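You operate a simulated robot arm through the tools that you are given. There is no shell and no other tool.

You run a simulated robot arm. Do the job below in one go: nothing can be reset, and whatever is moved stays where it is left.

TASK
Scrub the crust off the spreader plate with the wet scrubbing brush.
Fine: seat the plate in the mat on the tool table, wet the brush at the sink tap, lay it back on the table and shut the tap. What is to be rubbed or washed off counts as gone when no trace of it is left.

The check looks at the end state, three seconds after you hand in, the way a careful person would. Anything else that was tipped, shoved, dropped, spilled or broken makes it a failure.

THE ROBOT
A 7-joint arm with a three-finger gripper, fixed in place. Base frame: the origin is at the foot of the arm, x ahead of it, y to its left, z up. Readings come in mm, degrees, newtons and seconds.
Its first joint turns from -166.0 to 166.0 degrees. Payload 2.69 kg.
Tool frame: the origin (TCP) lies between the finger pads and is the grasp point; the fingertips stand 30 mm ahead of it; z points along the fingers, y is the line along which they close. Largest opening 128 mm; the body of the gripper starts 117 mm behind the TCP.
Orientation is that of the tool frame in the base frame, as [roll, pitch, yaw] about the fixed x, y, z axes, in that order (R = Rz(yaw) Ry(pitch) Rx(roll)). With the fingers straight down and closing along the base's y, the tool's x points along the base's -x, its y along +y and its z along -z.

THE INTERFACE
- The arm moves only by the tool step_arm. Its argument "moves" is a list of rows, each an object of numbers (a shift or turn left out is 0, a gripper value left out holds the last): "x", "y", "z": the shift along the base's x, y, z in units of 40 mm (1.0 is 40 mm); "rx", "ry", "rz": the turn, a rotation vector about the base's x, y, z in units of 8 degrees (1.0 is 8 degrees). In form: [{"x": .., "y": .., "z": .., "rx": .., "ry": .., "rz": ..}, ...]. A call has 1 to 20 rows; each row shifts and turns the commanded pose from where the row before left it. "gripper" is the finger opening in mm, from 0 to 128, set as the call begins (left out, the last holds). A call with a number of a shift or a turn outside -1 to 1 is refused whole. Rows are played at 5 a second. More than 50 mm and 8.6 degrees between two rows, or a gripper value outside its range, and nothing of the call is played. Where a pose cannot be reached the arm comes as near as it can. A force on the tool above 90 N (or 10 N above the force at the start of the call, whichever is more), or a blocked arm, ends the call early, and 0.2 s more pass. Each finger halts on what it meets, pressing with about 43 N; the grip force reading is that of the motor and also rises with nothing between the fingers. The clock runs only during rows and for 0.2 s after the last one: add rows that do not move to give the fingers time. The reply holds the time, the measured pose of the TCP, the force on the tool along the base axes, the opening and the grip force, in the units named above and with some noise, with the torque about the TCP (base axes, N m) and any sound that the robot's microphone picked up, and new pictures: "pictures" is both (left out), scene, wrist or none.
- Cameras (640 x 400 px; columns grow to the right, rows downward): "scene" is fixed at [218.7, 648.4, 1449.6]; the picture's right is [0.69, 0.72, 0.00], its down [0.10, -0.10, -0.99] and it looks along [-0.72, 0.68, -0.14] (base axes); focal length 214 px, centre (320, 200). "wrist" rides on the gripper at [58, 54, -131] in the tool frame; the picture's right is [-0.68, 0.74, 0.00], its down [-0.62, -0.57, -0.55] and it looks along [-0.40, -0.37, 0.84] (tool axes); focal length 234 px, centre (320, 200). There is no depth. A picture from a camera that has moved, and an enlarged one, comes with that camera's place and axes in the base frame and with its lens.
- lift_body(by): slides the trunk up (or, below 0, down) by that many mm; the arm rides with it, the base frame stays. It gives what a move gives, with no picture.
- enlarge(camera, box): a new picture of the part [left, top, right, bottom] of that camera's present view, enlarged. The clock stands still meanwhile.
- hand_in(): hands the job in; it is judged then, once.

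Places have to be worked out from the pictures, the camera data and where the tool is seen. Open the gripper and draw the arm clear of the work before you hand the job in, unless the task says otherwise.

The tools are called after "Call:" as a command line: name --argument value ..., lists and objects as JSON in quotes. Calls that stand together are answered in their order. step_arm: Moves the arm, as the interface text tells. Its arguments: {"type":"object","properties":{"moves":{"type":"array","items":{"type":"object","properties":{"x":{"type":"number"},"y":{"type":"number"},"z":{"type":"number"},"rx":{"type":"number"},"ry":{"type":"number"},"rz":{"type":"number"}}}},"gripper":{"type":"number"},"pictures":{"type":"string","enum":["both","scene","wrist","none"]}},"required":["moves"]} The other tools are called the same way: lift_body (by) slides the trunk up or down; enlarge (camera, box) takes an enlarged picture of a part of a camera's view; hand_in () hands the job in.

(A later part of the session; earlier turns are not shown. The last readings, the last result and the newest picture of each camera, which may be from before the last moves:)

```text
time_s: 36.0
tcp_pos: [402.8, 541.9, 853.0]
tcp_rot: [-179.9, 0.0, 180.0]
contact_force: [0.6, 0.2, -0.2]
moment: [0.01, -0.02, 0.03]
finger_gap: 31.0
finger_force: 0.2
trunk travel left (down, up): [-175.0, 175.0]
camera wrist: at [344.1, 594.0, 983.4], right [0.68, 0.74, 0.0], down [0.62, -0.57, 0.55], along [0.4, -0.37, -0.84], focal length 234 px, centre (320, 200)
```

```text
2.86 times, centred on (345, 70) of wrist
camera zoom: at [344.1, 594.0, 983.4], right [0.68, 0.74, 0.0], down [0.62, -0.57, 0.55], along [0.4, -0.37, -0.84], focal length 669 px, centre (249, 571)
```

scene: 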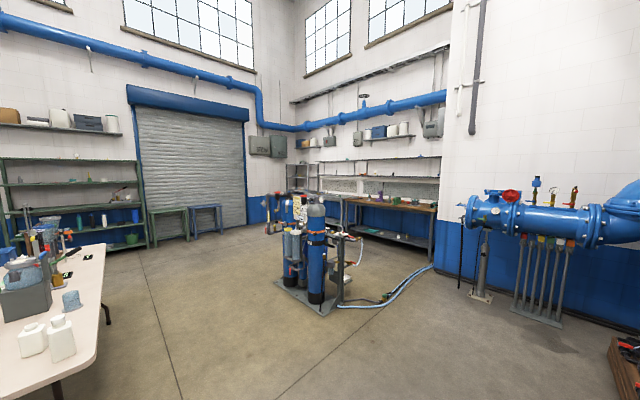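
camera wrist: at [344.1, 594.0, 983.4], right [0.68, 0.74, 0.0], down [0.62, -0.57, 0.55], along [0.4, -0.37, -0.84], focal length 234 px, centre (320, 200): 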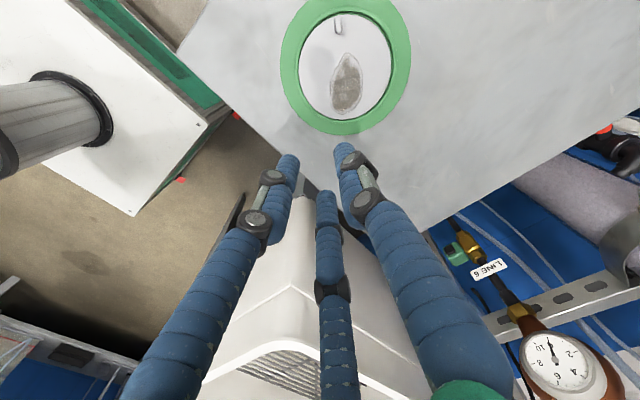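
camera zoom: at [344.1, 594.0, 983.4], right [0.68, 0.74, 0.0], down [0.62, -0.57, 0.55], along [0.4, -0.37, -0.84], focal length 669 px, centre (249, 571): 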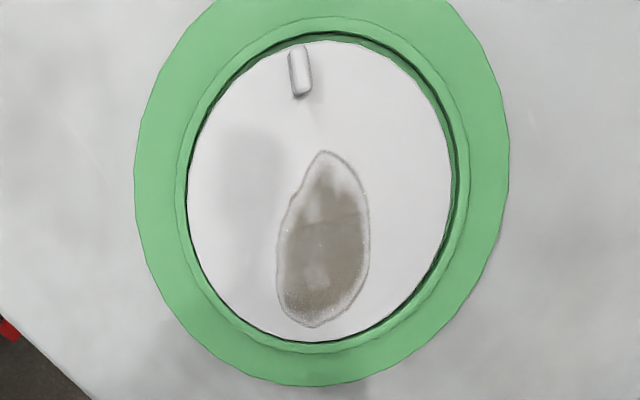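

The plate is seated evenly in the mat with the crust patch visible (~65×37 mm, centre ≈(388,592)). Next I'll study the tap: rough triangulation puts the riser with its blue lever at ≈(823,423, ~1090) and the spout tip ≈(715,299,980). I'll rise and move toward the sink for a closer view.

Call:
step_arm --moves '[{"z": 1}, {"z": 1}, {"z": 1}, {"z": 1}, {"z": 1}, {"z": 1}, {"z": 1}, {"z": 1}, {"z": 1}, {"z": 1}, {"x": 0.6, "y": -0.6}, {"x": 0.6, "y": -0.6}, {"x": 0.6, "y": -0.6}, {"x": 0.6, "y": -0.6}, {"x": 0.6, "y": -0.6}, {}]' --gripper 31 --pictures "wrist"

Call:
enlarge --camera "wrist" --box '[250, 60, 560, 260]'

```text
time_s: 39.4
tcp_pos: [526.3, 419.6, 1252.7]
tcp_rot: [180.0, 0.1, -180.0]
contact_force: [0.4, -0.3, -0.2]
moment: [0.05, 0.05, -0.01]
finger_gap: 30.9
finger_force: 0.0
trunk travel left (down, up): [-175.0, 175.0]
camera wrist: at [466.8, 471.9, 1384.4], right [0.68, 0.74, 0.0], down [0.62, -0.57, 0.55], along [0.4, -0.37, -0.84], focal length 234 px, centre (320, 200)
```

wrist: 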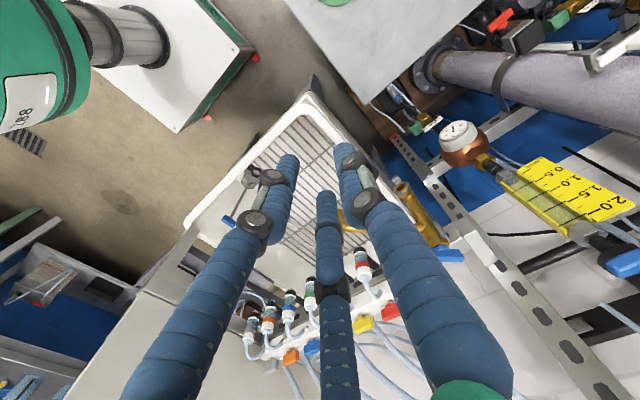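

```text
2.00 times, centred on (405, 160) of wrist
camera zoom: at [466.8, 471.9, 1384.4], right [0.68, 0.74, 0.0], down [0.62, -0.57, 0.55], along [0.4, -0.37, -0.84], focal length 468 px, centre (150, 280)
```

zoom: 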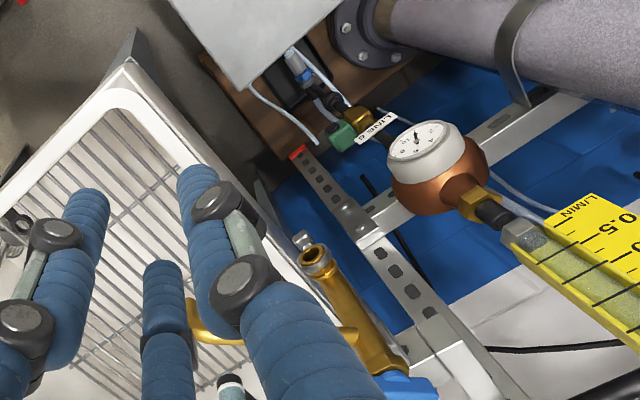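

The fingers hide the tap from this yaw; I'll yaw +90° so the tap shows to the left of the fingers.

Call:
step_arm --moves '[{"rz": 0.9375}, {"rz": 0.9375}, {"rz": 0.9375}, {"rz": 0.9375}, {"rz": 0.9375}, {"rz": 0.9375}, {"rz": 0.9375}, {"rz": 0.9375}, {"rz": 0.9375}, {"rz": 0.9375}, {"rz": 0.9375}, {"rz": 0.9375}, {}]' --gripper 31 --pictures "wrist"

Call:
enlarge --camera "wrist" --box '[60, 40, 300, 290]'

```text
time_s: 42.2
tcp_pos: [526.5, 419.2, 1250.6]
tcp_rot: [180.0, 0.0, -89.9]
contact_force: [0.0, 0.2, -0.1]
moment: [0.0, -0.02, -0.03]
finger_gap: 31.1
finger_force: 0.1
trunk travel left (down, up): [-175.0, 175.0]
camera wrist: at [472.3, 360.5, 1382.3], right [-0.74, 0.68, 0.0], down [0.56, 0.62, 0.55], along [0.37, 0.4, -0.84], focal length 234 px, centre (320, 200)
```

wrist: 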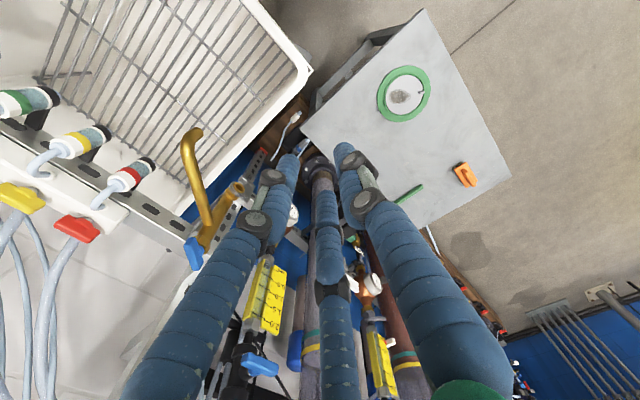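

```text
1.60 times, centred on (180, 165) of wrist
camera zoom: at [472.3, 360.5, 1382.3], right [-0.74, 0.68, 0.0], down [0.56, 0.62, 0.55], along [0.37, 0.4, -0.84], focal length 375 px, centre (544, 256)
```

zoom: 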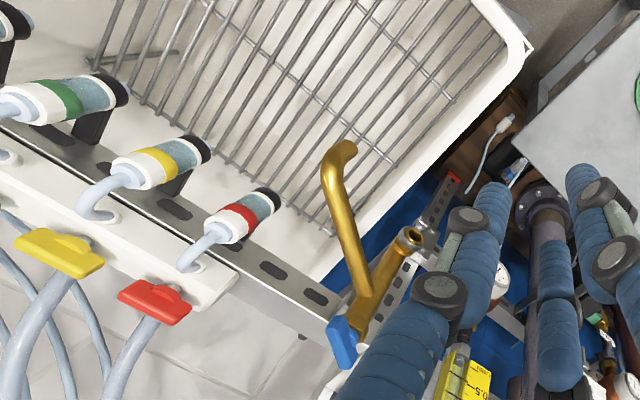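

Spout tip ≈(709,303,992), lever ≈(814,426,1107). I'll yaw another 45° and move in +x for a clearer, closer look at the lever.

Call:
step_arm --moves '[{"rz": 0.9375, "x": 0.6}, {"rz": 0.9375, "x": 0.6}, {"rz": 0.9375, "x": 0.6}, {"rz": 0.9375, "x": 0.6}, {"rz": 0.9375, "x": 0.6}, {"rz": 0.9375}, {}]' --gripper 0 --pictures "wrist"

Call:
enlarge --camera "wrist" --box '[120, 0, 320, 230]'

```text
time_s: 43.8
tcp_pos: [646.6, 419.0, 1249.8]
tcp_rot: [180.0, 0.0, -44.8]
contact_force: [-0.2, -0.2, 0.9]
moment: [0.01, -0.06, -0.02]
finger_gap: 2.1
finger_force: 31.4
trunk travel left (down, up): [-175.0, 175.0]
camera wrist: at [649.9, 339.1, 1381.2], right [-1.0, -0.04, 0.0], down [-0.04, 0.84, 0.55], along [-0.02, 0.55, -0.84], focal length 234 px, centre (320, 200)
```

wrist: 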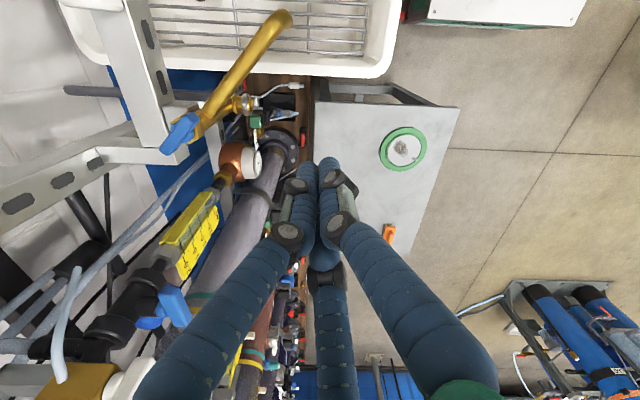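

```text
1.74 times, centred on (220, 115) of wrist
camera zoom: at [649.9, 339.1, 1381.2], right [-1.0, -0.04, 0.0], down [-0.04, 0.84, 0.55], along [-0.02, 0.55, -0.84], focal length 407 px, centre (494, 348)
```

zoom: 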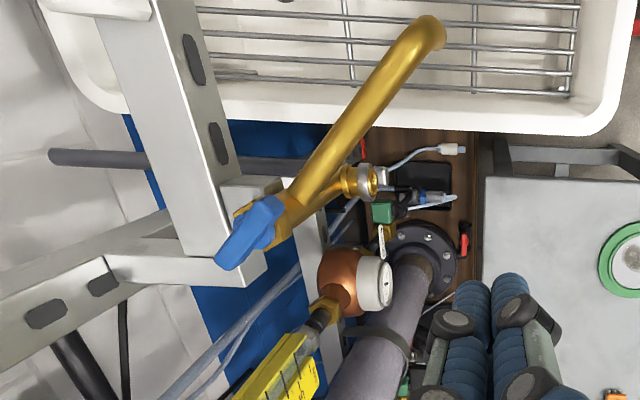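

The lever sits at the back of the tap body, aligned with the spout. I'll zoom in tighter.

Call:
enlarge --camera "wrist" --box '[140, 70, 270, 170]'

Call:
enlarge --camera "wrist" --box '[190, 0, 330, 90]'

```text
4.00 times, centred on (205, 120) of wrist
camera zoom: at [649.9, 339.1, 1381.2], right [-1.0, -0.04, 0.0], down [-0.04, 0.84, 0.55], along [-0.02, 0.55, -0.84], focal length 937 px, centre (780, 520)
```

zoom: 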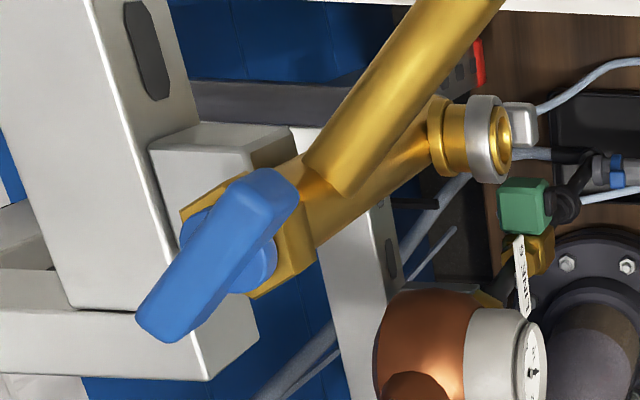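

```text
4.44 times, centred on (260, 45) of wrist
camera zoom: at [649.9, 339.1, 1381.2], right [-1.0, -0.04, 0.0], down [-0.04, 0.84, 0.55], along [-0.02, 0.55, -0.84], focal length 1041 px, centre (587, 889)
```

zoom: 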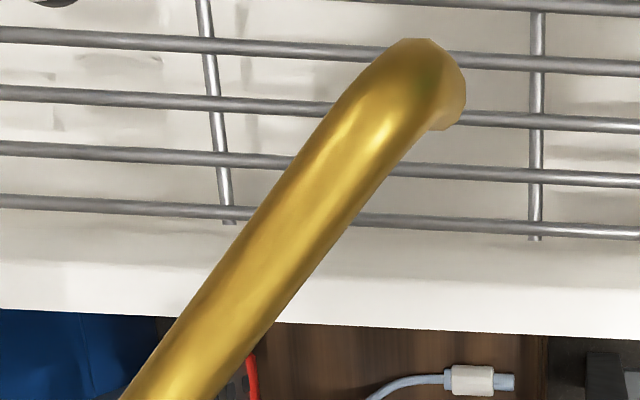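

The tap's blue bar handle pivots on top of the riser (pivot ≈(812,430), bar top z≈1110), lying parallel to the spout; no water is running. I'll go to a spot beside its near end with closed fingers, high above first.

Call:
step_arm --moves '[{"x": 0.75, "y": 0.1}, {"x": 0.75, "y": 0.1}, {"x": 0.75, "y": 0.1}, {"x": 0.75, "y": 0.1}, {"z": -0.7}, {"z": -0.7}, {}, {}]' --gripper 0 --pictures "wrist"

Call:
enlarge --camera "wrist" --box '[190, 80, 380, 220]'

```text
time_s: 45.6
tcp_pos: [764.6, 437.1, 1193.8]
tcp_rot: [-180.0, 0.1, -45.0]
contact_force: [1.4, 0.4, 0.2]
moment: [0.02, 0.03, -0.01]
finger_gap: 1.8
finger_force: 31.7
trunk travel left (down, up): [-175.0, 175.0]
camera wrist: at [766.5, 356.0, 1325.2], right [-1.0, -0.04, 0.0], down [-0.04, 0.84, 0.55], along [-0.02, 0.55, -0.84], focal length 234 px, centre (320, 200)
```

wrist: 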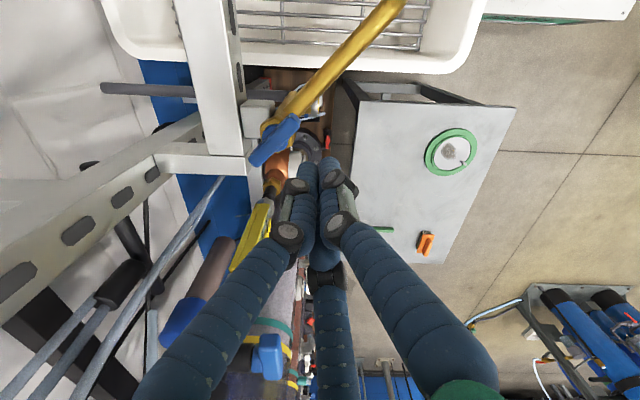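

```text
2.86 times, centred on (285, 150) of wrist
camera zoom: at [766.5, 356.0, 1325.2], right [-1.0, -0.04, 0.0], down [-0.04, 0.84, 0.55], along [-0.02, 0.55, -0.84], focal length 669 px, centre (420, 343)
```

zoom: 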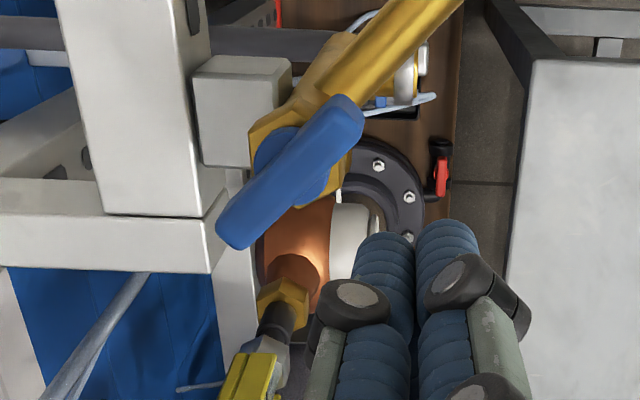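

The hand is beside the near end of the handle on its −x/+y side. I'll lower the closed fingertips to just below the bar's top (TCP z≈1132), then nudge gently to test a counter-clockwise turn.

Call:
step_arm --moves '[{"z": -0.5}, {"z": -0.5}, {"z": -0.55}, {}, {}]' --gripper 0 --pictures "wrist"

Call:
enlarge --camera "wrist" --box '[220, 100, 380, 220]'

```text
time_s: 46.8
tcp_pos: [764.9, 437.0, 1132.2]
tcp_rot: [-180.0, 0.0, -44.9]
contact_force: [-1.5, 0.2, 0.0]
moment: [-0.01, -0.01, 0.01]
finger_gap: 2.1
finger_force: 31.2
trunk travel left (down, up): [-175.0, 175.0]
camera wrist: at [767.7, 356.8, 1264.4], right [-1.0, -0.04, 0.0], down [-0.04, 0.84, 0.55], along [-0.02, 0.55, -0.84], focal length 234 px, centre (320, 200)
```

wrist: 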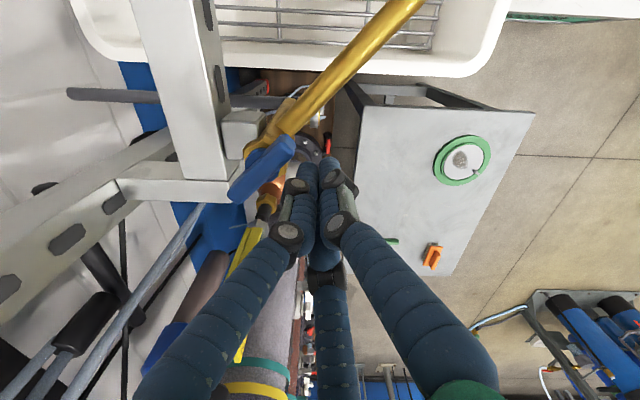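

```text
3.33 times, centred on (300, 160) of wrist
camera zoom: at [767.7, 356.8, 1264.4], right [-1.0, -0.04, 0.0], down [-0.04, 0.84, 0.55], along [-0.02, 0.55, -0.84], focal length 781 px, centre (387, 333)
```

zoom: 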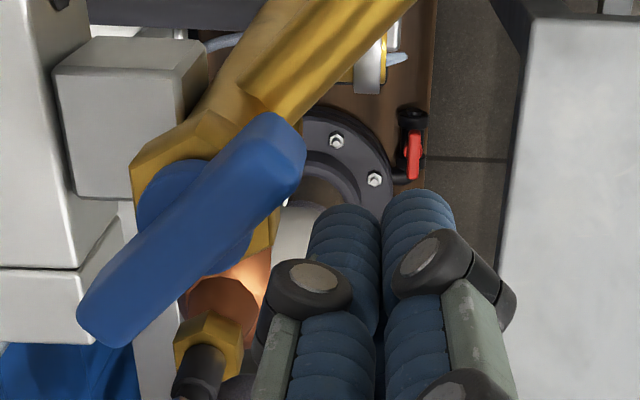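

Fingertips are level with the bar. I'll push gently toward (+x, −y) in small steps and read the force.

Call:
step_arm --moves '[{"x": 0.075, "y": -0.07}, {"x": 0.075, "y": -0.07}, {"x": 0.075, "y": -0.07}, {}]' --gripper 0 --pictures "none"

Call:
step_arm --moves '[{"x": 0.075, "y": -0.07}, {"x": 0.075, "y": -0.07}, {}]' --gripper 0 --pictures "wrist"

Call:
enlarge --camera "wrist" --box '[220, 100, 380, 220]'

```text
time_s: 47.8
tcp_pos: [775.1, 428.0, 1133.6]
tcp_rot: [-180.0, 0.0, -45.0]
contact_force: [-6.5, 2.3, 0.7]
moment: [0.01, 0.08, 0.0]
finger_gap: 2.0
finger_force: 31.3
trunk travel left (down, up): [-175.0, 175.0]
```

```text
time_s: 48.6
tcp_pos: [775.3, 426.5, 1133.3]
tcp_rot: [180.0, 0.0, -44.9]
contact_force: [-50.1, 48.4, 1.3]
moment: [1.15, 1.22, 0.65]
finger_gap: 1.8
finger_force: 31.4
trunk travel left (down, up): [-175.0, 175.0]
camera wrist: at [778.2, 346.6, 1264.7], right [-1.0, -0.04, 0.0], down [-0.04, 0.84, 0.55], along [-0.03, 0.55, -0.84], focal length 234 px, centre (320, 200)
```

wrist: 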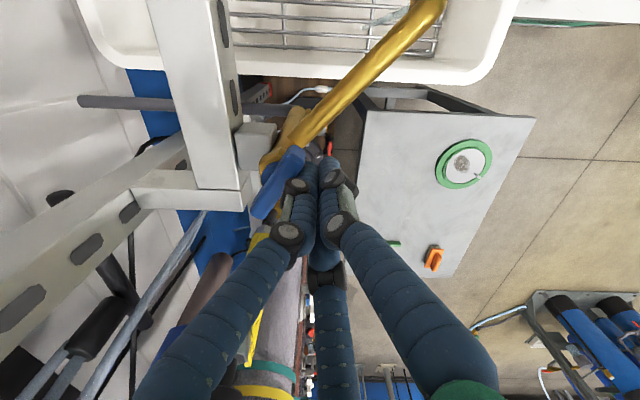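

```text
3.33 times, centred on (300, 160) of wrist
camera zoom: at [778.2, 346.6, 1264.7], right [-1.0, -0.04, 0.0], down [-0.04, 0.84, 0.55], along [-0.03, 0.55, -0.84], focal length 781 px, centre (387, 333)
```

zoom: 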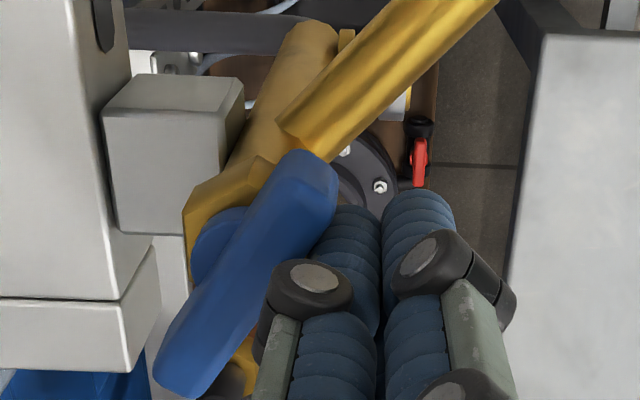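

The bar is hard-blocked (≈70 N, no motion) in the counter-clockwise sense, so it must open clockwise. I'll back off and go around to the same side of the far end, to push that end toward (+x, −y).

Call:
step_arm --moves '[{"x": -0.2, "y": 0.2}, {"x": -0.25, "y": 0.25}, {"x": 0.4, "y": 0.42}, {"x": 0.4, "y": 0.42}, {}, {}]' --gripper 0 --pictures "wrist"

Call:
enlarge --camera "wrist" --box '[220, 80, 380, 200]'

```text
time_s: 50.0
tcp_pos: [795.8, 474.6, 1134.6]
tcp_rot: [-179.9, 0.0, -45.0]
contact_force: [0.6, -0.8, 0.9]
moment: [0.02, -0.04, 0.02]
finger_gap: 2.2
finger_force: 31.7
trunk travel left (down, up): [-175.0, 175.0]
camera wrist: at [798.1, 393.7, 1264.7], right [-1.0, -0.04, 0.0], down [-0.04, 0.84, 0.55], along [-0.02, 0.55, -0.84], focal length 234 px, centre (320, 200)
```

wrist: 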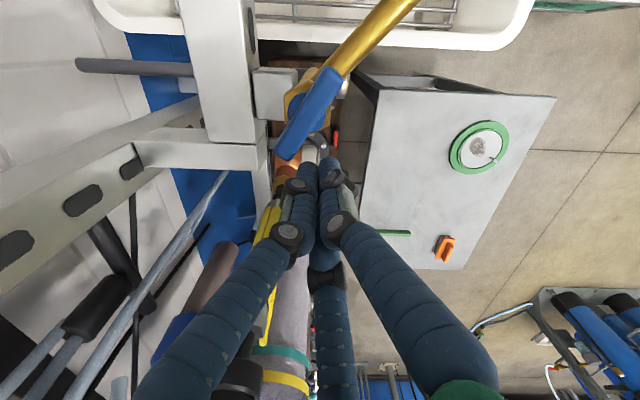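

```text
3.33 times, centred on (300, 140) of wrist
camera zoom: at [798.1, 393.7, 1264.7], right [-1.0, -0.04, 0.0], down [-0.04, 0.84, 0.55], along [-0.02, 0.55, -0.84], focal length 781 px, centre (387, 400)
```

zoom: 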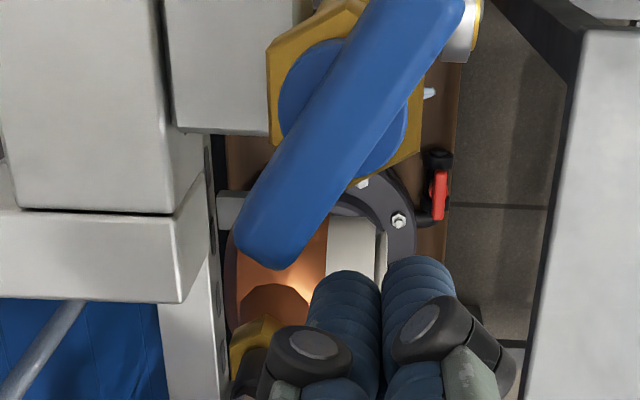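

The view now shows the bar clearly: pivot ≈(806,431), axis ≈53°. I'll position the fingers at the far end's −x/+y side and push in the clockwise sense in small steps.

Call:
step_arm --moves '[{"x": -0.1, "y": -0.15, "z": -0.06}, {"x": 0.1, "y": -0.08}, {"x": 0.1, "y": -0.08}, {}]' --gripper 0 --pictures "none"

Call:
step_arm --moves '[{"x": 0.13, "y": 0}, {"x": 0.13, "y": -0.01}, {}]' --gripper 0 --pictures "wrist"

Call:
enlarge --camera "wrist" --box '[220, 80, 380, 200]'

```text
time_s: 51.0
tcp_pos: [798.5, 459.7, 1130.9]
tcp_rot: [-180.0, -0.1, -45.0]
contact_force: [-0.4, 2.5, 1.9]
moment: [0.0, -0.03, 0.04]
finger_gap: 2.1
finger_force: 31.5
trunk travel left (down, up): [-175.0, 175.0]
```

```text
time_s: 51.8
tcp_pos: [808.4, 463.8, 1130.7]
tcp_rot: [180.0, 0.1, -44.9]
contact_force: [-22.3, 20.6, 3.0]
moment: [-0.01, -0.03, 0.1]
finger_gap: 1.9
finger_force: 31.0
trunk travel left (down, up): [-175.0, 175.0]
camera wrist: at [810.8, 383.2, 1261.2], right [-1.0, -0.04, 0.0], down [-0.04, 0.84, 0.55], along [-0.02, 0.55, -0.84], focal length 234 px, centre (320, 200)
```

wrist: 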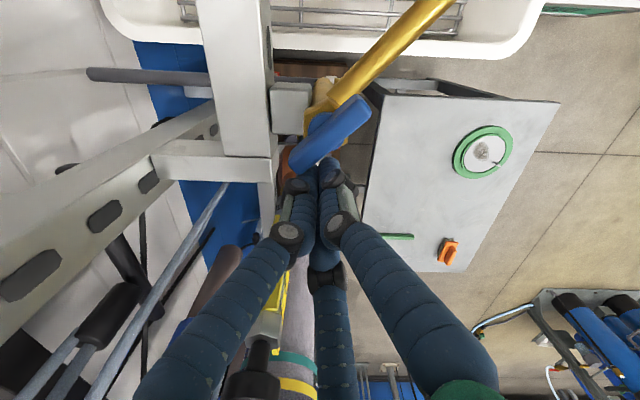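

```text
3.33 times, centred on (300, 140) of wrist
camera zoom: at [810.8, 383.2, 1261.2], right [-1.0, -0.04, 0.0], down [-0.04, 0.84, 0.55], along [-0.02, 0.55, -0.84], focal length 781 px, centre (387, 400)
```

zoom: 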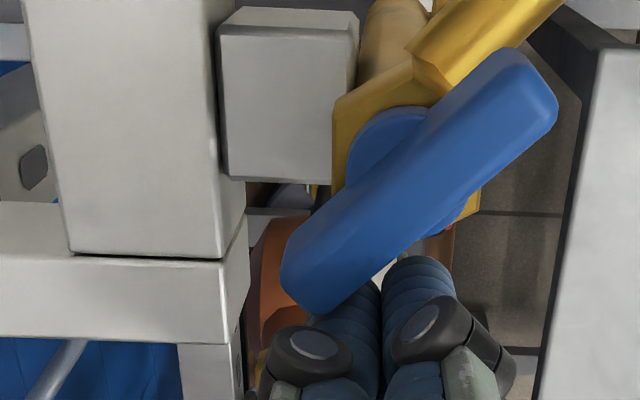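

The bar is turning clockwise (now ≈41°). I'll continue along the arc and look again.

Call:
step_arm --moves '[{"x": 0.083, "y": -0.028}, {"x": 0.128, "y": -0.045}, {"x": 0.118, "y": -0.065}, {"x": 0.105, "y": -0.085}, {}]' --gripper 0 --pictures "wrist"

```text
time_s: 52.5
tcp_pos: [810.7, 464.4, 1129.2]
tcp_rot: [179.7, 0.5, -44.7]
contact_force: [-20.8, 14.7, 6.6]
moment: [0.07, -0.38, -0.03]
finger_gap: 1.8
finger_force: 31.0
trunk travel left (down, up): [-175.0, 175.0]
stopped in row 3: the force on the tool passed its limit at 96 N (the readings are from after the stop); the commanded pose is now the measured one
camera wrist: at [814.3, 384.1, 1260.1], right [-1.0, -0.05, 0.01], down [-0.04, 0.83, 0.55], along [-0.03, 0.55, -0.84], focal length 234 px, centre (320, 200)
```

wrist: 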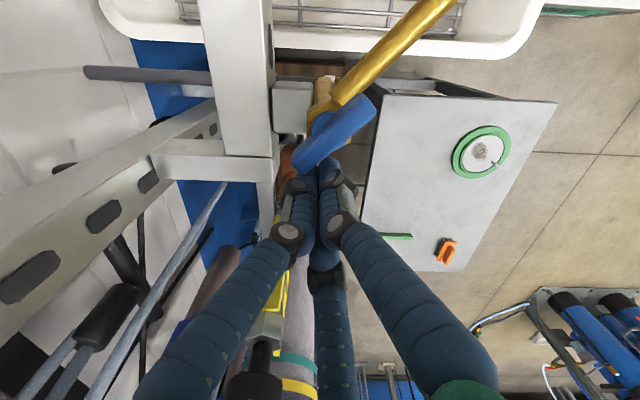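

The push was stopped at 96 N. I'll zoom to see the bar's angle and whether water runs.

Call:
enlarge --camera "wrist" --box '[220, 80, 380, 200]'

Call:
enlarge --camera "wrist" --box '[340, 0, 500, 100]'

```text
3.33 times, centred on (300, 140) of wrist
camera zoom: at [814.3, 384.1, 1260.1], right [-1.0, -0.05, 0.01], down [-0.04, 0.83, 0.55], along [-0.03, 0.55, -0.84], focal length 781 px, centre (387, 400)
```

zoom: 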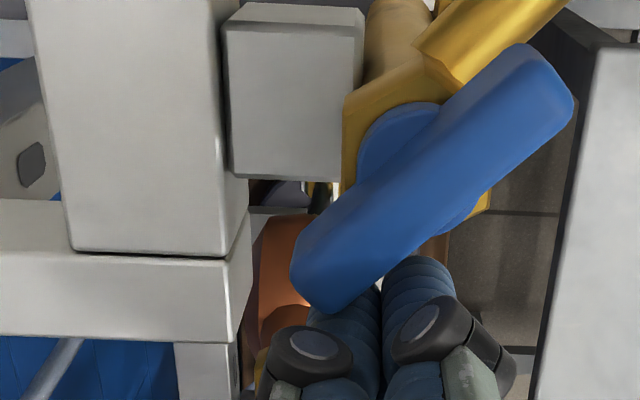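

```text
4.00 times, centred on (420, 50) of wrist
camera zoom: at [814.3, 384.1, 1260.1], right [-1.0, -0.05, 0.01], down [-0.04, 0.83, 0.55], along [-0.03, 0.55, -0.84], focal length 937 px, centre (-80, 800)
```

zoom: 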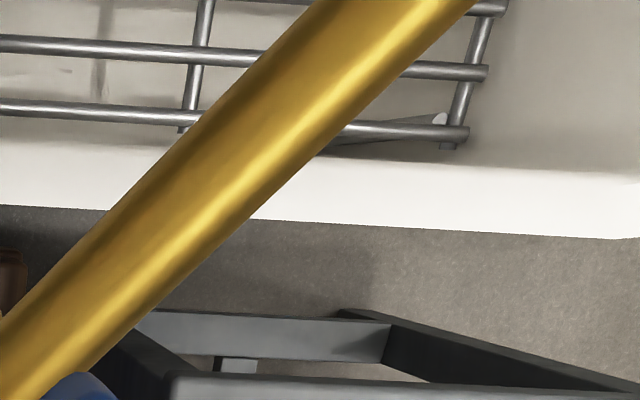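

Bar angle is ≈40° and no water yet. It may just be stiff or damped, so I'll push more slowly, 1 mm steps with pauses, and watch the force.

Call:
step_arm --moves '[{"x": 0.04, "y": -0.02}, {}, {}, {}]' --gripper 0 --pictures "none"

Call:
step_arm --moves '[{}, {}, {}, {}]' --gripper 0 --pictures "none"

Call:
step_arm --moves '[{"x": 0.04, "y": -0.02}, {}, {}, {}]' --gripper 0 --pictures "none"

```text
time_s: 53.5
tcp_pos: [809.9, 464.4, 1128.0]
tcp_rot: [179.7, 0.3, -44.7]
contact_force: [-46.9, 41.9, 14.2]
moment: [-0.29, -0.22, 0.03]
finger_gap: 1.9
finger_force: 32.1
trunk travel left (down, up): [-175.0, 175.0]
```

```text
time_s: 54.5
tcp_pos: [810.4, 464.9, 1129.3]
tcp_rot: [179.6, 0.4, -44.7]
contact_force: [-45.3, 39.9, 16.6]
moment: [-0.21, -0.33, 0.01]
finger_gap: 1.9
finger_force: 31.4
trunk travel left (down, up): [-175.0, 175.0]
```

```text
time_s: 55.5
tcp_pos: [810.6, 464.3, 1129.7]
tcp_rot: [179.7, 0.4, -44.7]
contact_force: [-56.3, 37.7, 10.6]
moment: [-0.27, -0.21, -0.14]
finger_gap: 1.8
finger_force: 31.4
trunk travel left (down, up): [-175.0, 175.0]
```

Steady ≈68 N without motion – perhaps a fingertip is catching the valve hub. I'll back off, raise slightly, and look at the handle from clear of it.

Call:
step_arm --moves '[{"x": -0.15, "y": 0.15}, {"x": -0.3, "y": 0.3, "z": 0.2}, {"z": 0.8}, {"z": 0.8}, {"x": -0.5, "y": 0.3}, {"x": -0.5, "y": 0.3}, {}]' --gripper 0 --pictures "wrist"

Call:
enlarge --camera "wrist" --box '[180, 60, 340, 180]'

```text
time_s: 57.1
tcp_pos: [758.3, 502.9, 1197.8]
tcp_rot: [179.6, 0.4, -44.8]
contact_force: [-0.1, 0.6, -0.1]
moment: [0.01, -0.03, -0.01]
finger_gap: 2.1
finger_force: 31.7
trunk travel left (down, up): [-175.0, 175.0]
camera wrist: at [762.1, 421.7, 1329.5], right [-1.0, -0.05, 0.01], down [-0.03, 0.83, 0.55], along [-0.03, 0.55, -0.84], focal length 234 px, centre (320, 200)
```

wrist: 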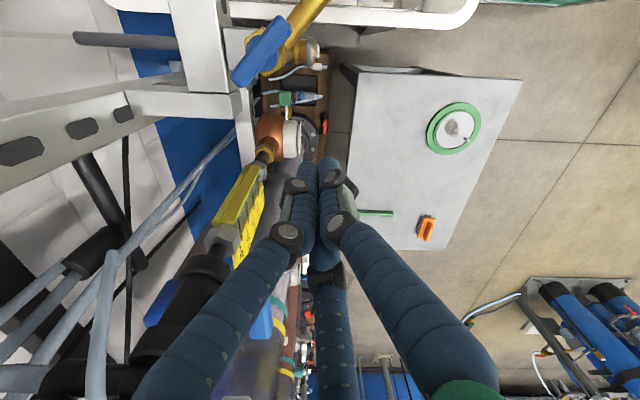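

```text
3.33 times, centred on (260, 120) of wrist
camera zoom: at [762.1, 421.7, 1329.5], right [-1.0, -0.05, 0.01], down [-0.03, 0.83, 0.55], along [-0.03, 0.55, -0.84], focal length 781 px, centre (520, 467)
```

zoom: 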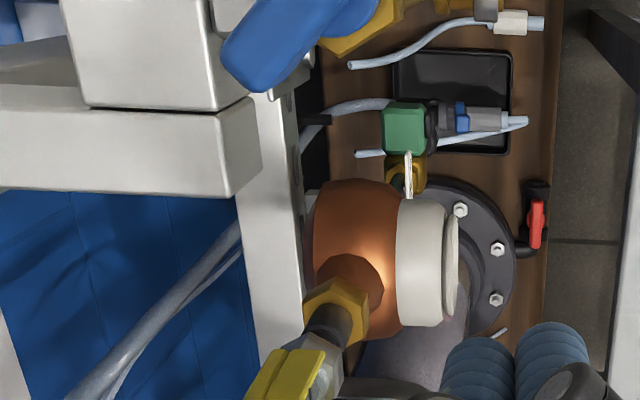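

Call:
enlarge --camera "wrist" --box '[200, 0, 340, 100]'

```text
4.00 times, centred on (270, 50) of wrist
camera zoom: at [762.1, 421.7, 1329.5], right [-1.0, -0.05, 0.01], down [-0.03, 0.83, 0.55], along [-0.03, 0.55, -0.84], focal length 937 px, centre (520, 800)
```

zoom: 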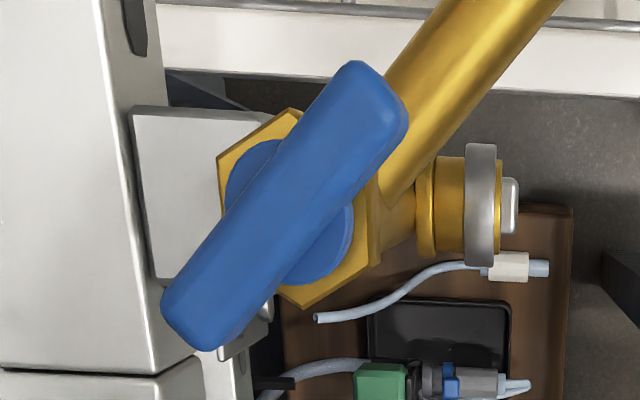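

Recomputing, the handle top may be nearer z≈1115–1125, so my fingertips at z≈1100 were probably catching the valve's hex/hub in both tries. I'll measure the handle height by a gentle touch from above at its centre.

Call:
step_arm --moves '[{"x": 0.4, "y": -0.6, "ry": -0.07, "rz": -0.025}, {"x": 0.4, "y": -0.6}, {"x": 0.39, "y": -0.62}, {"z": -0.5}, {"z": -0.25}, {}, {}]' --gripper 0 --pictures "wrist"

Call:
enlarge --camera "wrist" --box '[240, 80, 400, 200]'

```text
time_s: 58.7
tcp_pos: [806.5, 428.5, 1167.6]
tcp_rot: [180.0, 0.0, -45.1]
contact_force: [0.1, 0.5, 0.2]
moment: [-0.01, -0.03, 0.0]
finger_gap: 2.2
finger_force: 31.1
trunk travel left (down, up): [-175.0, 175.0]
camera wrist: at [810.2, 347.3, 1299.5], right [-1.0, -0.04, 0.0], down [-0.04, 0.84, 0.55], along [-0.02, 0.55, -0.84], focal length 234 px, centre (320, 200)
```

wrist: 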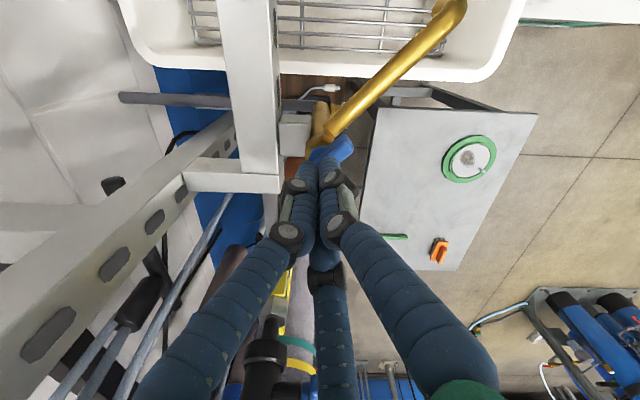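

```text
3.33 times, centred on (320, 140) of wrist
camera zoom: at [810.2, 347.3, 1299.5], right [-1.0, -0.04, 0.0], down [-0.04, 0.84, 0.55], along [-0.02, 0.55, -0.84], focal length 781 px, centre (320, 400)
```

zoom: 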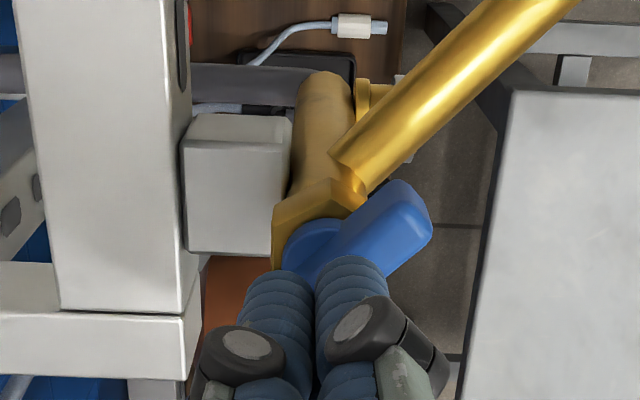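

Fingertips are ≈15–20 mm above the handle. I'll descend in small steps until contact.

Call:
step_arm --moves '[{"z": -0.1}, {"z": -0.1}, {}]' --gripper 0 --pictures "none"

Call:
step_arm --moves '[{"z": -0.05}, {"z": -0.05}, {}]' --gripper 0 --pictures "none"

Call:
step_arm --moves '[{"z": -0.05}, {"z": -0.05}, {}]' --gripper 0 --pictures "none"

```text
time_s: 59.5
tcp_pos: [805.2, 428.6, 1161.5]
tcp_rot: [-180.0, 0.1, -45.1]
contact_force: [0.4, -1.2, 0.6]
moment: [-0.01, 0.0, 0.01]
finger_gap: 1.9
finger_force: 31.4
trunk travel left (down, up): [-175.0, 175.0]
```

```text
time_s: 60.3
tcp_pos: [805.4, 428.7, 1157.7]
tcp_rot: [-180.0, 0.1, -45.1]
contact_force: [-0.4, -0.1, 2.8]
moment: [-0.01, 0.04, 0.03]
finger_gap: 2.1
finger_force: 31.4
trunk travel left (down, up): [-175.0, 175.0]
```

```text
time_s: 61.1
tcp_pos: [805.5, 428.4, 1158.3]
tcp_rot: [-179.7, -0.1, -44.9]
contact_force: [-4.9, -3.8, 28.1]
moment: [-0.43, 0.45, -0.01]
finger_gap: 2.2
finger_force: 31.6
trunk travel left (down, up): [-175.0, 175.0]
```

The handle top is at fingertip height for TCP z≈1157.5, i.e. ~12 mm higher than the pictures suggested – earlier pushes hit the hex body. Now I'll lift, go beside the far end, and push it clockwise with tips only ~9 mm below its top.

Call:
step_arm --moves '[{"z": 0.45}, {"x": -0.245, "y": 0.9}, {"z": -0.525}, {}, {}]' --gripper 0 --pictures "none"

Call:
step_arm --moves '[{"x": 0.11, "y": -0.105}, {"x": 0.11, "y": -0.105}, {}]' --gripper 0 --pictures "none"

Call:
step_arm --moves '[{"x": 0.09, "y": -0.06}, {}]' --gripper 0 --pictures "wrist"

Call:
enlarge --camera "wrist" --box '[240, 80, 400, 200]'

```text
time_s: 62.3
tcp_pos: [795.5, 468.1, 1150.6]
tcp_rot: [-180.0, 0.0, -45.0]
contact_force: [-0.6, -0.9, 0.6]
moment: [0.02, 0.01, -0.01]
finger_gap: 2.0
finger_force: 30.9
trunk travel left (down, up): [-175.0, 175.0]
```

```text
time_s: 63.1
tcp_pos: [803.6, 460.0, 1148.9]
tcp_rot: [179.9, 0.0, -44.8]
contact_force: [-11.9, 8.0, 2.5]
moment: [0.07, 0.24, 0.08]
finger_gap: 2.0
finger_force: 32.1
trunk travel left (down, up): [-175.0, 175.0]
```

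```text
time_s: 63.7
tcp_pos: [804.0, 459.9, 1150.4]
tcp_rot: [-180.0, 0.1, -45.0]
contact_force: [-43.6, 34.3, 2.2]
moment: [0.65, 1.03, 0.13]
finger_gap: 2.3
finger_force: 31.5
trunk travel left (down, up): [-175.0, 175.0]
camera wrist: at [808.0, 379.1, 1281.0], right [-1.0, -0.04, 0.0], down [-0.04, 0.84, 0.55], along [-0.03, 0.55, -0.84], focal length 234 px, centre (320, 200)
```

wrist: 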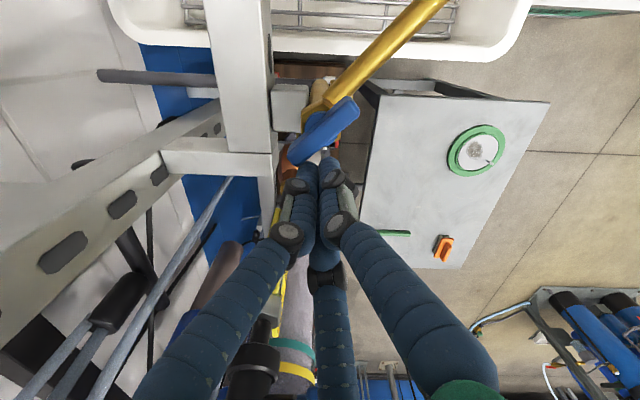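

```text
3.33 times, centred on (320, 140) of wrist
camera zoom: at [808.0, 379.1, 1281.0], right [-1.0, -0.04, 0.0], down [-0.04, 0.84, 0.55], along [-0.03, 0.55, -0.84], focal length 781 px, centre (320, 400)
```

zoom: 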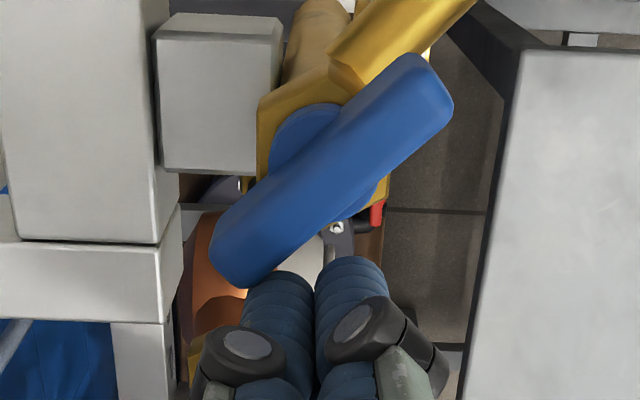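

Still no rotation at ≈55 N clockwise with a clean contact. I'll back off and test counter-clockwise at the near end at this correct height.

Call:
step_arm --moves '[{"x": -0.25, "y": 0.25}, {"x": -0.35, "y": -0.36}, {"x": -0.35, "y": -0.36}, {}, {}]' --gripper 0 --pictures "none"

Call:
step_arm --moves '[{"x": 0.09, "y": -0.09}, {"x": 0.09, "y": -0.09}, {}]' --gripper 0 --pictures "none"

Call:
step_arm --moves '[{"x": 0.075, "y": -0.075}, {}, {}]' --gripper 0 --pictures "none"

```text
time_s: 64.9
tcp_pos: [771.4, 435.2, 1150.4]
tcp_rot: [-180.0, 0.0, -45.0]
contact_force: [0.1, 0.9, 0.6]
moment: [-0.03, 0.01, -0.04]
finger_gap: 2.0
finger_force: 32.1
trunk travel left (down, up): [-175.0, 175.0]
```

```text
time_s: 65.7
tcp_pos: [777.3, 427.0, 1150.2]
tcp_rot: [180.0, 0.0, -45.0]
contact_force: [-4.2, 1.4, -1.7]
moment: [0.04, 0.11, -0.02]
finger_gap: 1.9
finger_force: 30.8
trunk travel left (down, up): [-175.0, 175.0]
```

```text
time_s: 66.5
tcp_pos: [779.7, 425.1, 1150.7]
tcp_rot: [179.9, 0.0, -45.1]
contact_force: [-6.9, -0.9, -1.3]
moment: [0.01, 0.16, -0.05]
finger_gap: 1.9
finger_force: 31.5
trunk travel left (down, up): [-175.0, 175.0]
```

The bar yields counter-clockwise with only ~7 N, so that's the opening direction (the hex was in the way before). I'll keep sweeping along the arc.

Call:
step_arm --moves '[{"x": -0.14, "y": -0.08}, {"x": 0.033, "y": -0.128}, {"x": 0.055, "y": -0.118}, {"x": 0.075, "y": -0.108}, {"x": 0.093, "y": -0.093}, {}]' --gripper 0 --pictures "wrist"

Call:
enlarge --camera "wrist" --box '[220, 60, 380, 180]'

```text
time_s: 67.9
tcp_pos: [785.5, 403.5, 1152.5]
tcp_rot: [179.9, 0.0, -45.0]
contact_force: [0.5, 0.1, 0.1]
moment: [0.01, 0.01, -0.03]
finger_gap: 2.2
finger_force: 31.6
trunk travel left (down, up): [-175.0, 175.0]
camera wrist: at [788.6, 323.6, 1283.3], right [-1.0, -0.04, 0.0], down [-0.04, 0.84, 0.55], along [-0.02, 0.55, -0.84], focal length 234 px, centre (320, 200)
```

wrist: 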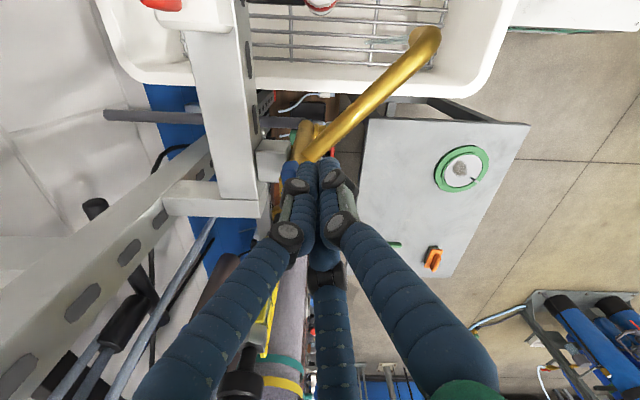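

```text
3.33 times, centred on (300, 120) of wrist
camera zoom: at [788.6, 323.6, 1283.3], right [-1.0, -0.04, 0.0], down [-0.04, 0.84, 0.55], along [-0.02, 0.55, -0.84], focal length 781 px, centre (387, 467)
```

zoom: 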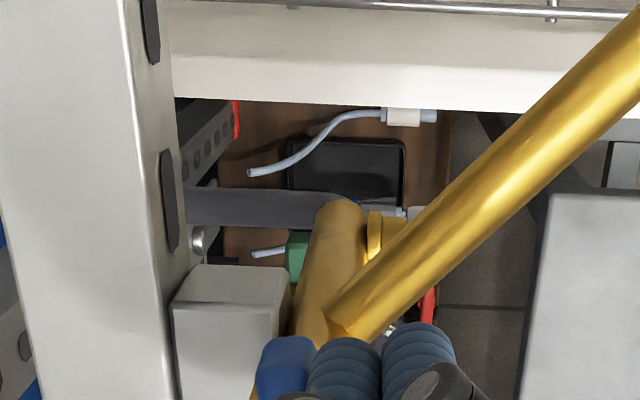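

The bar has turned about 50°; still no water. I'll continue the arc toward a quarter turn.

Call:
step_arm --moves '[{"x": 0.108, "y": -0.075}, {"x": 0.118, "y": -0.055}, {"x": 0.128, "y": -0.033}, {}, {}]' --gripper 0 --pictures "wrist"

Call:
enlarge --camera "wrist" --box '[220, 0, 460, 180]'

```text
time_s: 69.1
tcp_pos: [800.0, 396.5, 1149.0]
tcp_rot: [-180.0, 0.0, -45.0]
contact_force: [-0.4, -2.6, -0.5]
moment: [-0.04, 0.04, -0.03]
finger_gap: 2.1
finger_force: 31.6
trunk travel left (down, up): [-175.0, 175.0]
camera wrist: at [803.2, 315.9, 1281.4], right [-1.0, -0.04, 0.0], down [-0.04, 0.84, 0.55], along [-0.02, 0.55, -0.84], focal length 234 px, centre (320, 200)
```

wrist: 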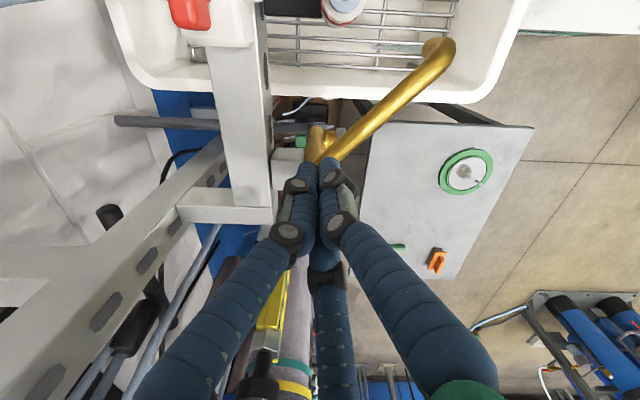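

```text
2.22 times, centred on (340, 90) of wrist
camera zoom: at [803.2, 315.9, 1281.4], right [-1.0, -0.04, 0.0], down [-0.04, 0.84, 0.55], along [-0.02, 0.55, -0.84], focal length 520 px, centre (276, 444)
```

zoom: 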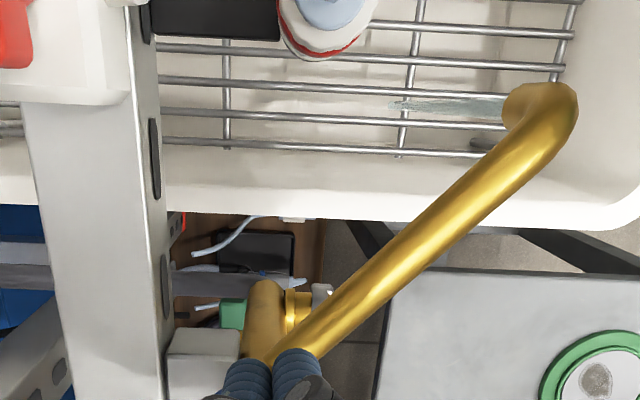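

Water is now running from the spout (outlet ≈(701,309,1009)). Now I'll rise, fly to the orange brush, and turn the hand to yaw −90° so the fingers straddle its grip.

Call:
step_arm --moves '[{"x": -0.1, "y": -0.2, "z": 0.2}, {"z": 0.8}, {"z": 0.8}, {"z": 0.8}, {"x": -0.8, "y": 0.9, "rz": -0.7}, {"x": -0.8, "y": 0.9, "rz": -0.7}, {"x": -0.8, "y": 0.9, "rz": -0.7}, {"x": -0.8, "y": 0.9, "rz": -0.7}, {"x": -0.8, "y": 0.9, "rz": -0.7}, {"x": -0.8, "y": 0.9, "rz": -0.7}, {"x": -0.8, "y": 0.9, "rz": -0.7}, {"x": -0.8, "y": 0.9, "rz": -0.725}, {"x": -0.8, "y": 0.9}, {"x": -0.8, "y": 0.9}, {"x": -0.8, "y": 0.9}, {}]' --gripper 0 --pictures "both"

```text
time_s: 72.5
tcp_pos: [446.4, 787.0, 1251.3]
tcp_rot: [-180.0, 0.1, -90.0]
contact_force: [-1.2, 0.4, -0.4]
moment: [-0.03, -0.1, 0.03]
finger_gap: 2.0
finger_force: 31.5
trunk travel left (down, up): [-175.0, 175.0]
camera wrist: at [390.9, 727.1, 1383.0], right [-0.74, 0.68, 0.0], down [0.57, 0.62, 0.55], along [0.37, 0.4, -0.84], focal length 234 px, centre (320, 200)
```

scene: 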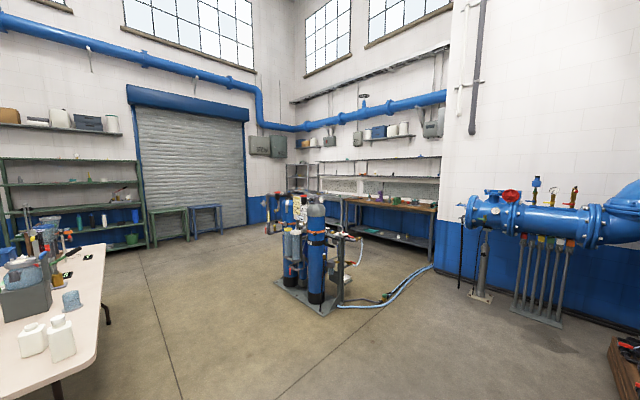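
wrist: 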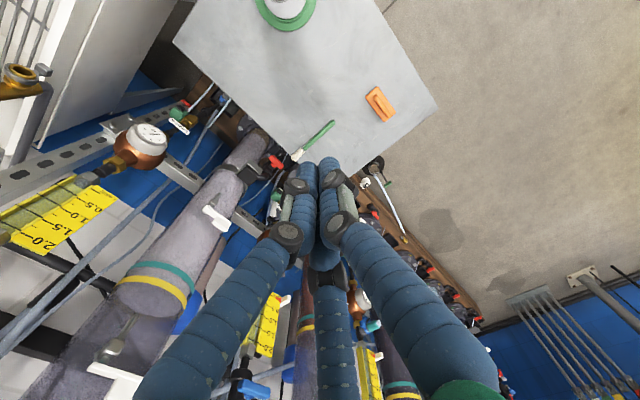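

I'll descend toward the brush's grip, aiming above (360, 908), opening the hand to 90 mm on the way.

Call:
step_arm --moves '[{"x": -0.25, "y": 0.35, "z": -0.7}, {"x": -0.25, "y": 0.35, "z": -0.7}, {"x": -0.25, "y": 0.35, "z": -0.7}, {"x": -0.25, "y": 0.35, "z": -0.7}, {"x": -0.25, "y": 0.35, "z": -0.7}, {"x": -0.25, "y": 0.35, "z": -0.7}, {"x": -0.25, "y": 0.35, "z": -0.7}, {"x": -0.25, "y": 0.35, "z": -0.7}, {"x": -0.1, "y": 0.1, "z": -0.7}, {"z": -0.7}, {}, {}]' --gripper 90 --pictures "wrist"

Call:
enlarge --camera "wrist" --box '[240, 60, 440, 220]'

```text
time_s: 75.1
tcp_pos: [361.6, 899.9, 974.7]
tcp_rot: [180.0, 0.1, -90.1]
contact_force: [0.1, -0.3, 0.2]
moment: [0.0, 0.0, 0.0]
finger_gap: 90.0
finger_force: 0.0
trunk travel left (down, up): [-175.0, 175.0]
camera wrist: at [308.2, 840.5, 1105.8], right [-0.74, 0.68, 0.0], down [0.57, 0.62, 0.55], along [0.37, 0.4, -0.84], focal length 234 px, centre (320, 200)
```

wrist: 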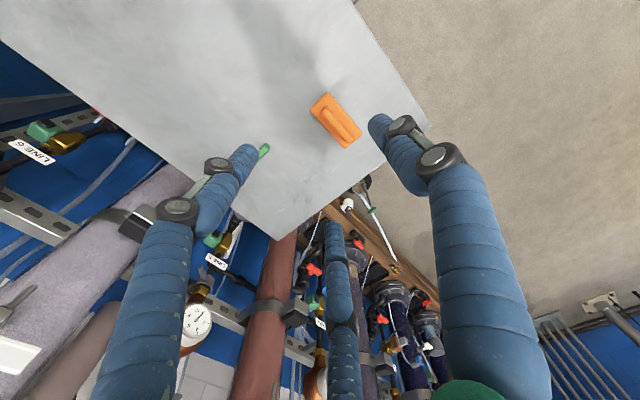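

```text
2.50 times, centred on (340, 140) of wrist
camera zoom: at [308.2, 840.5, 1105.8], right [-0.74, 0.68, 0.0], down [0.57, 0.62, 0.55], along [0.37, 0.4, -0.84], focal length 585 px, centre (270, 350)
```

zoom: 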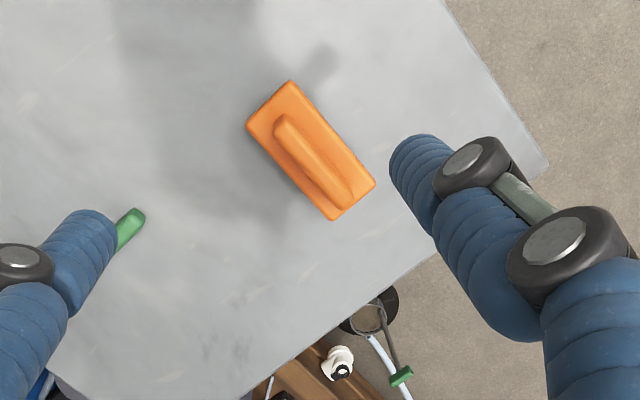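

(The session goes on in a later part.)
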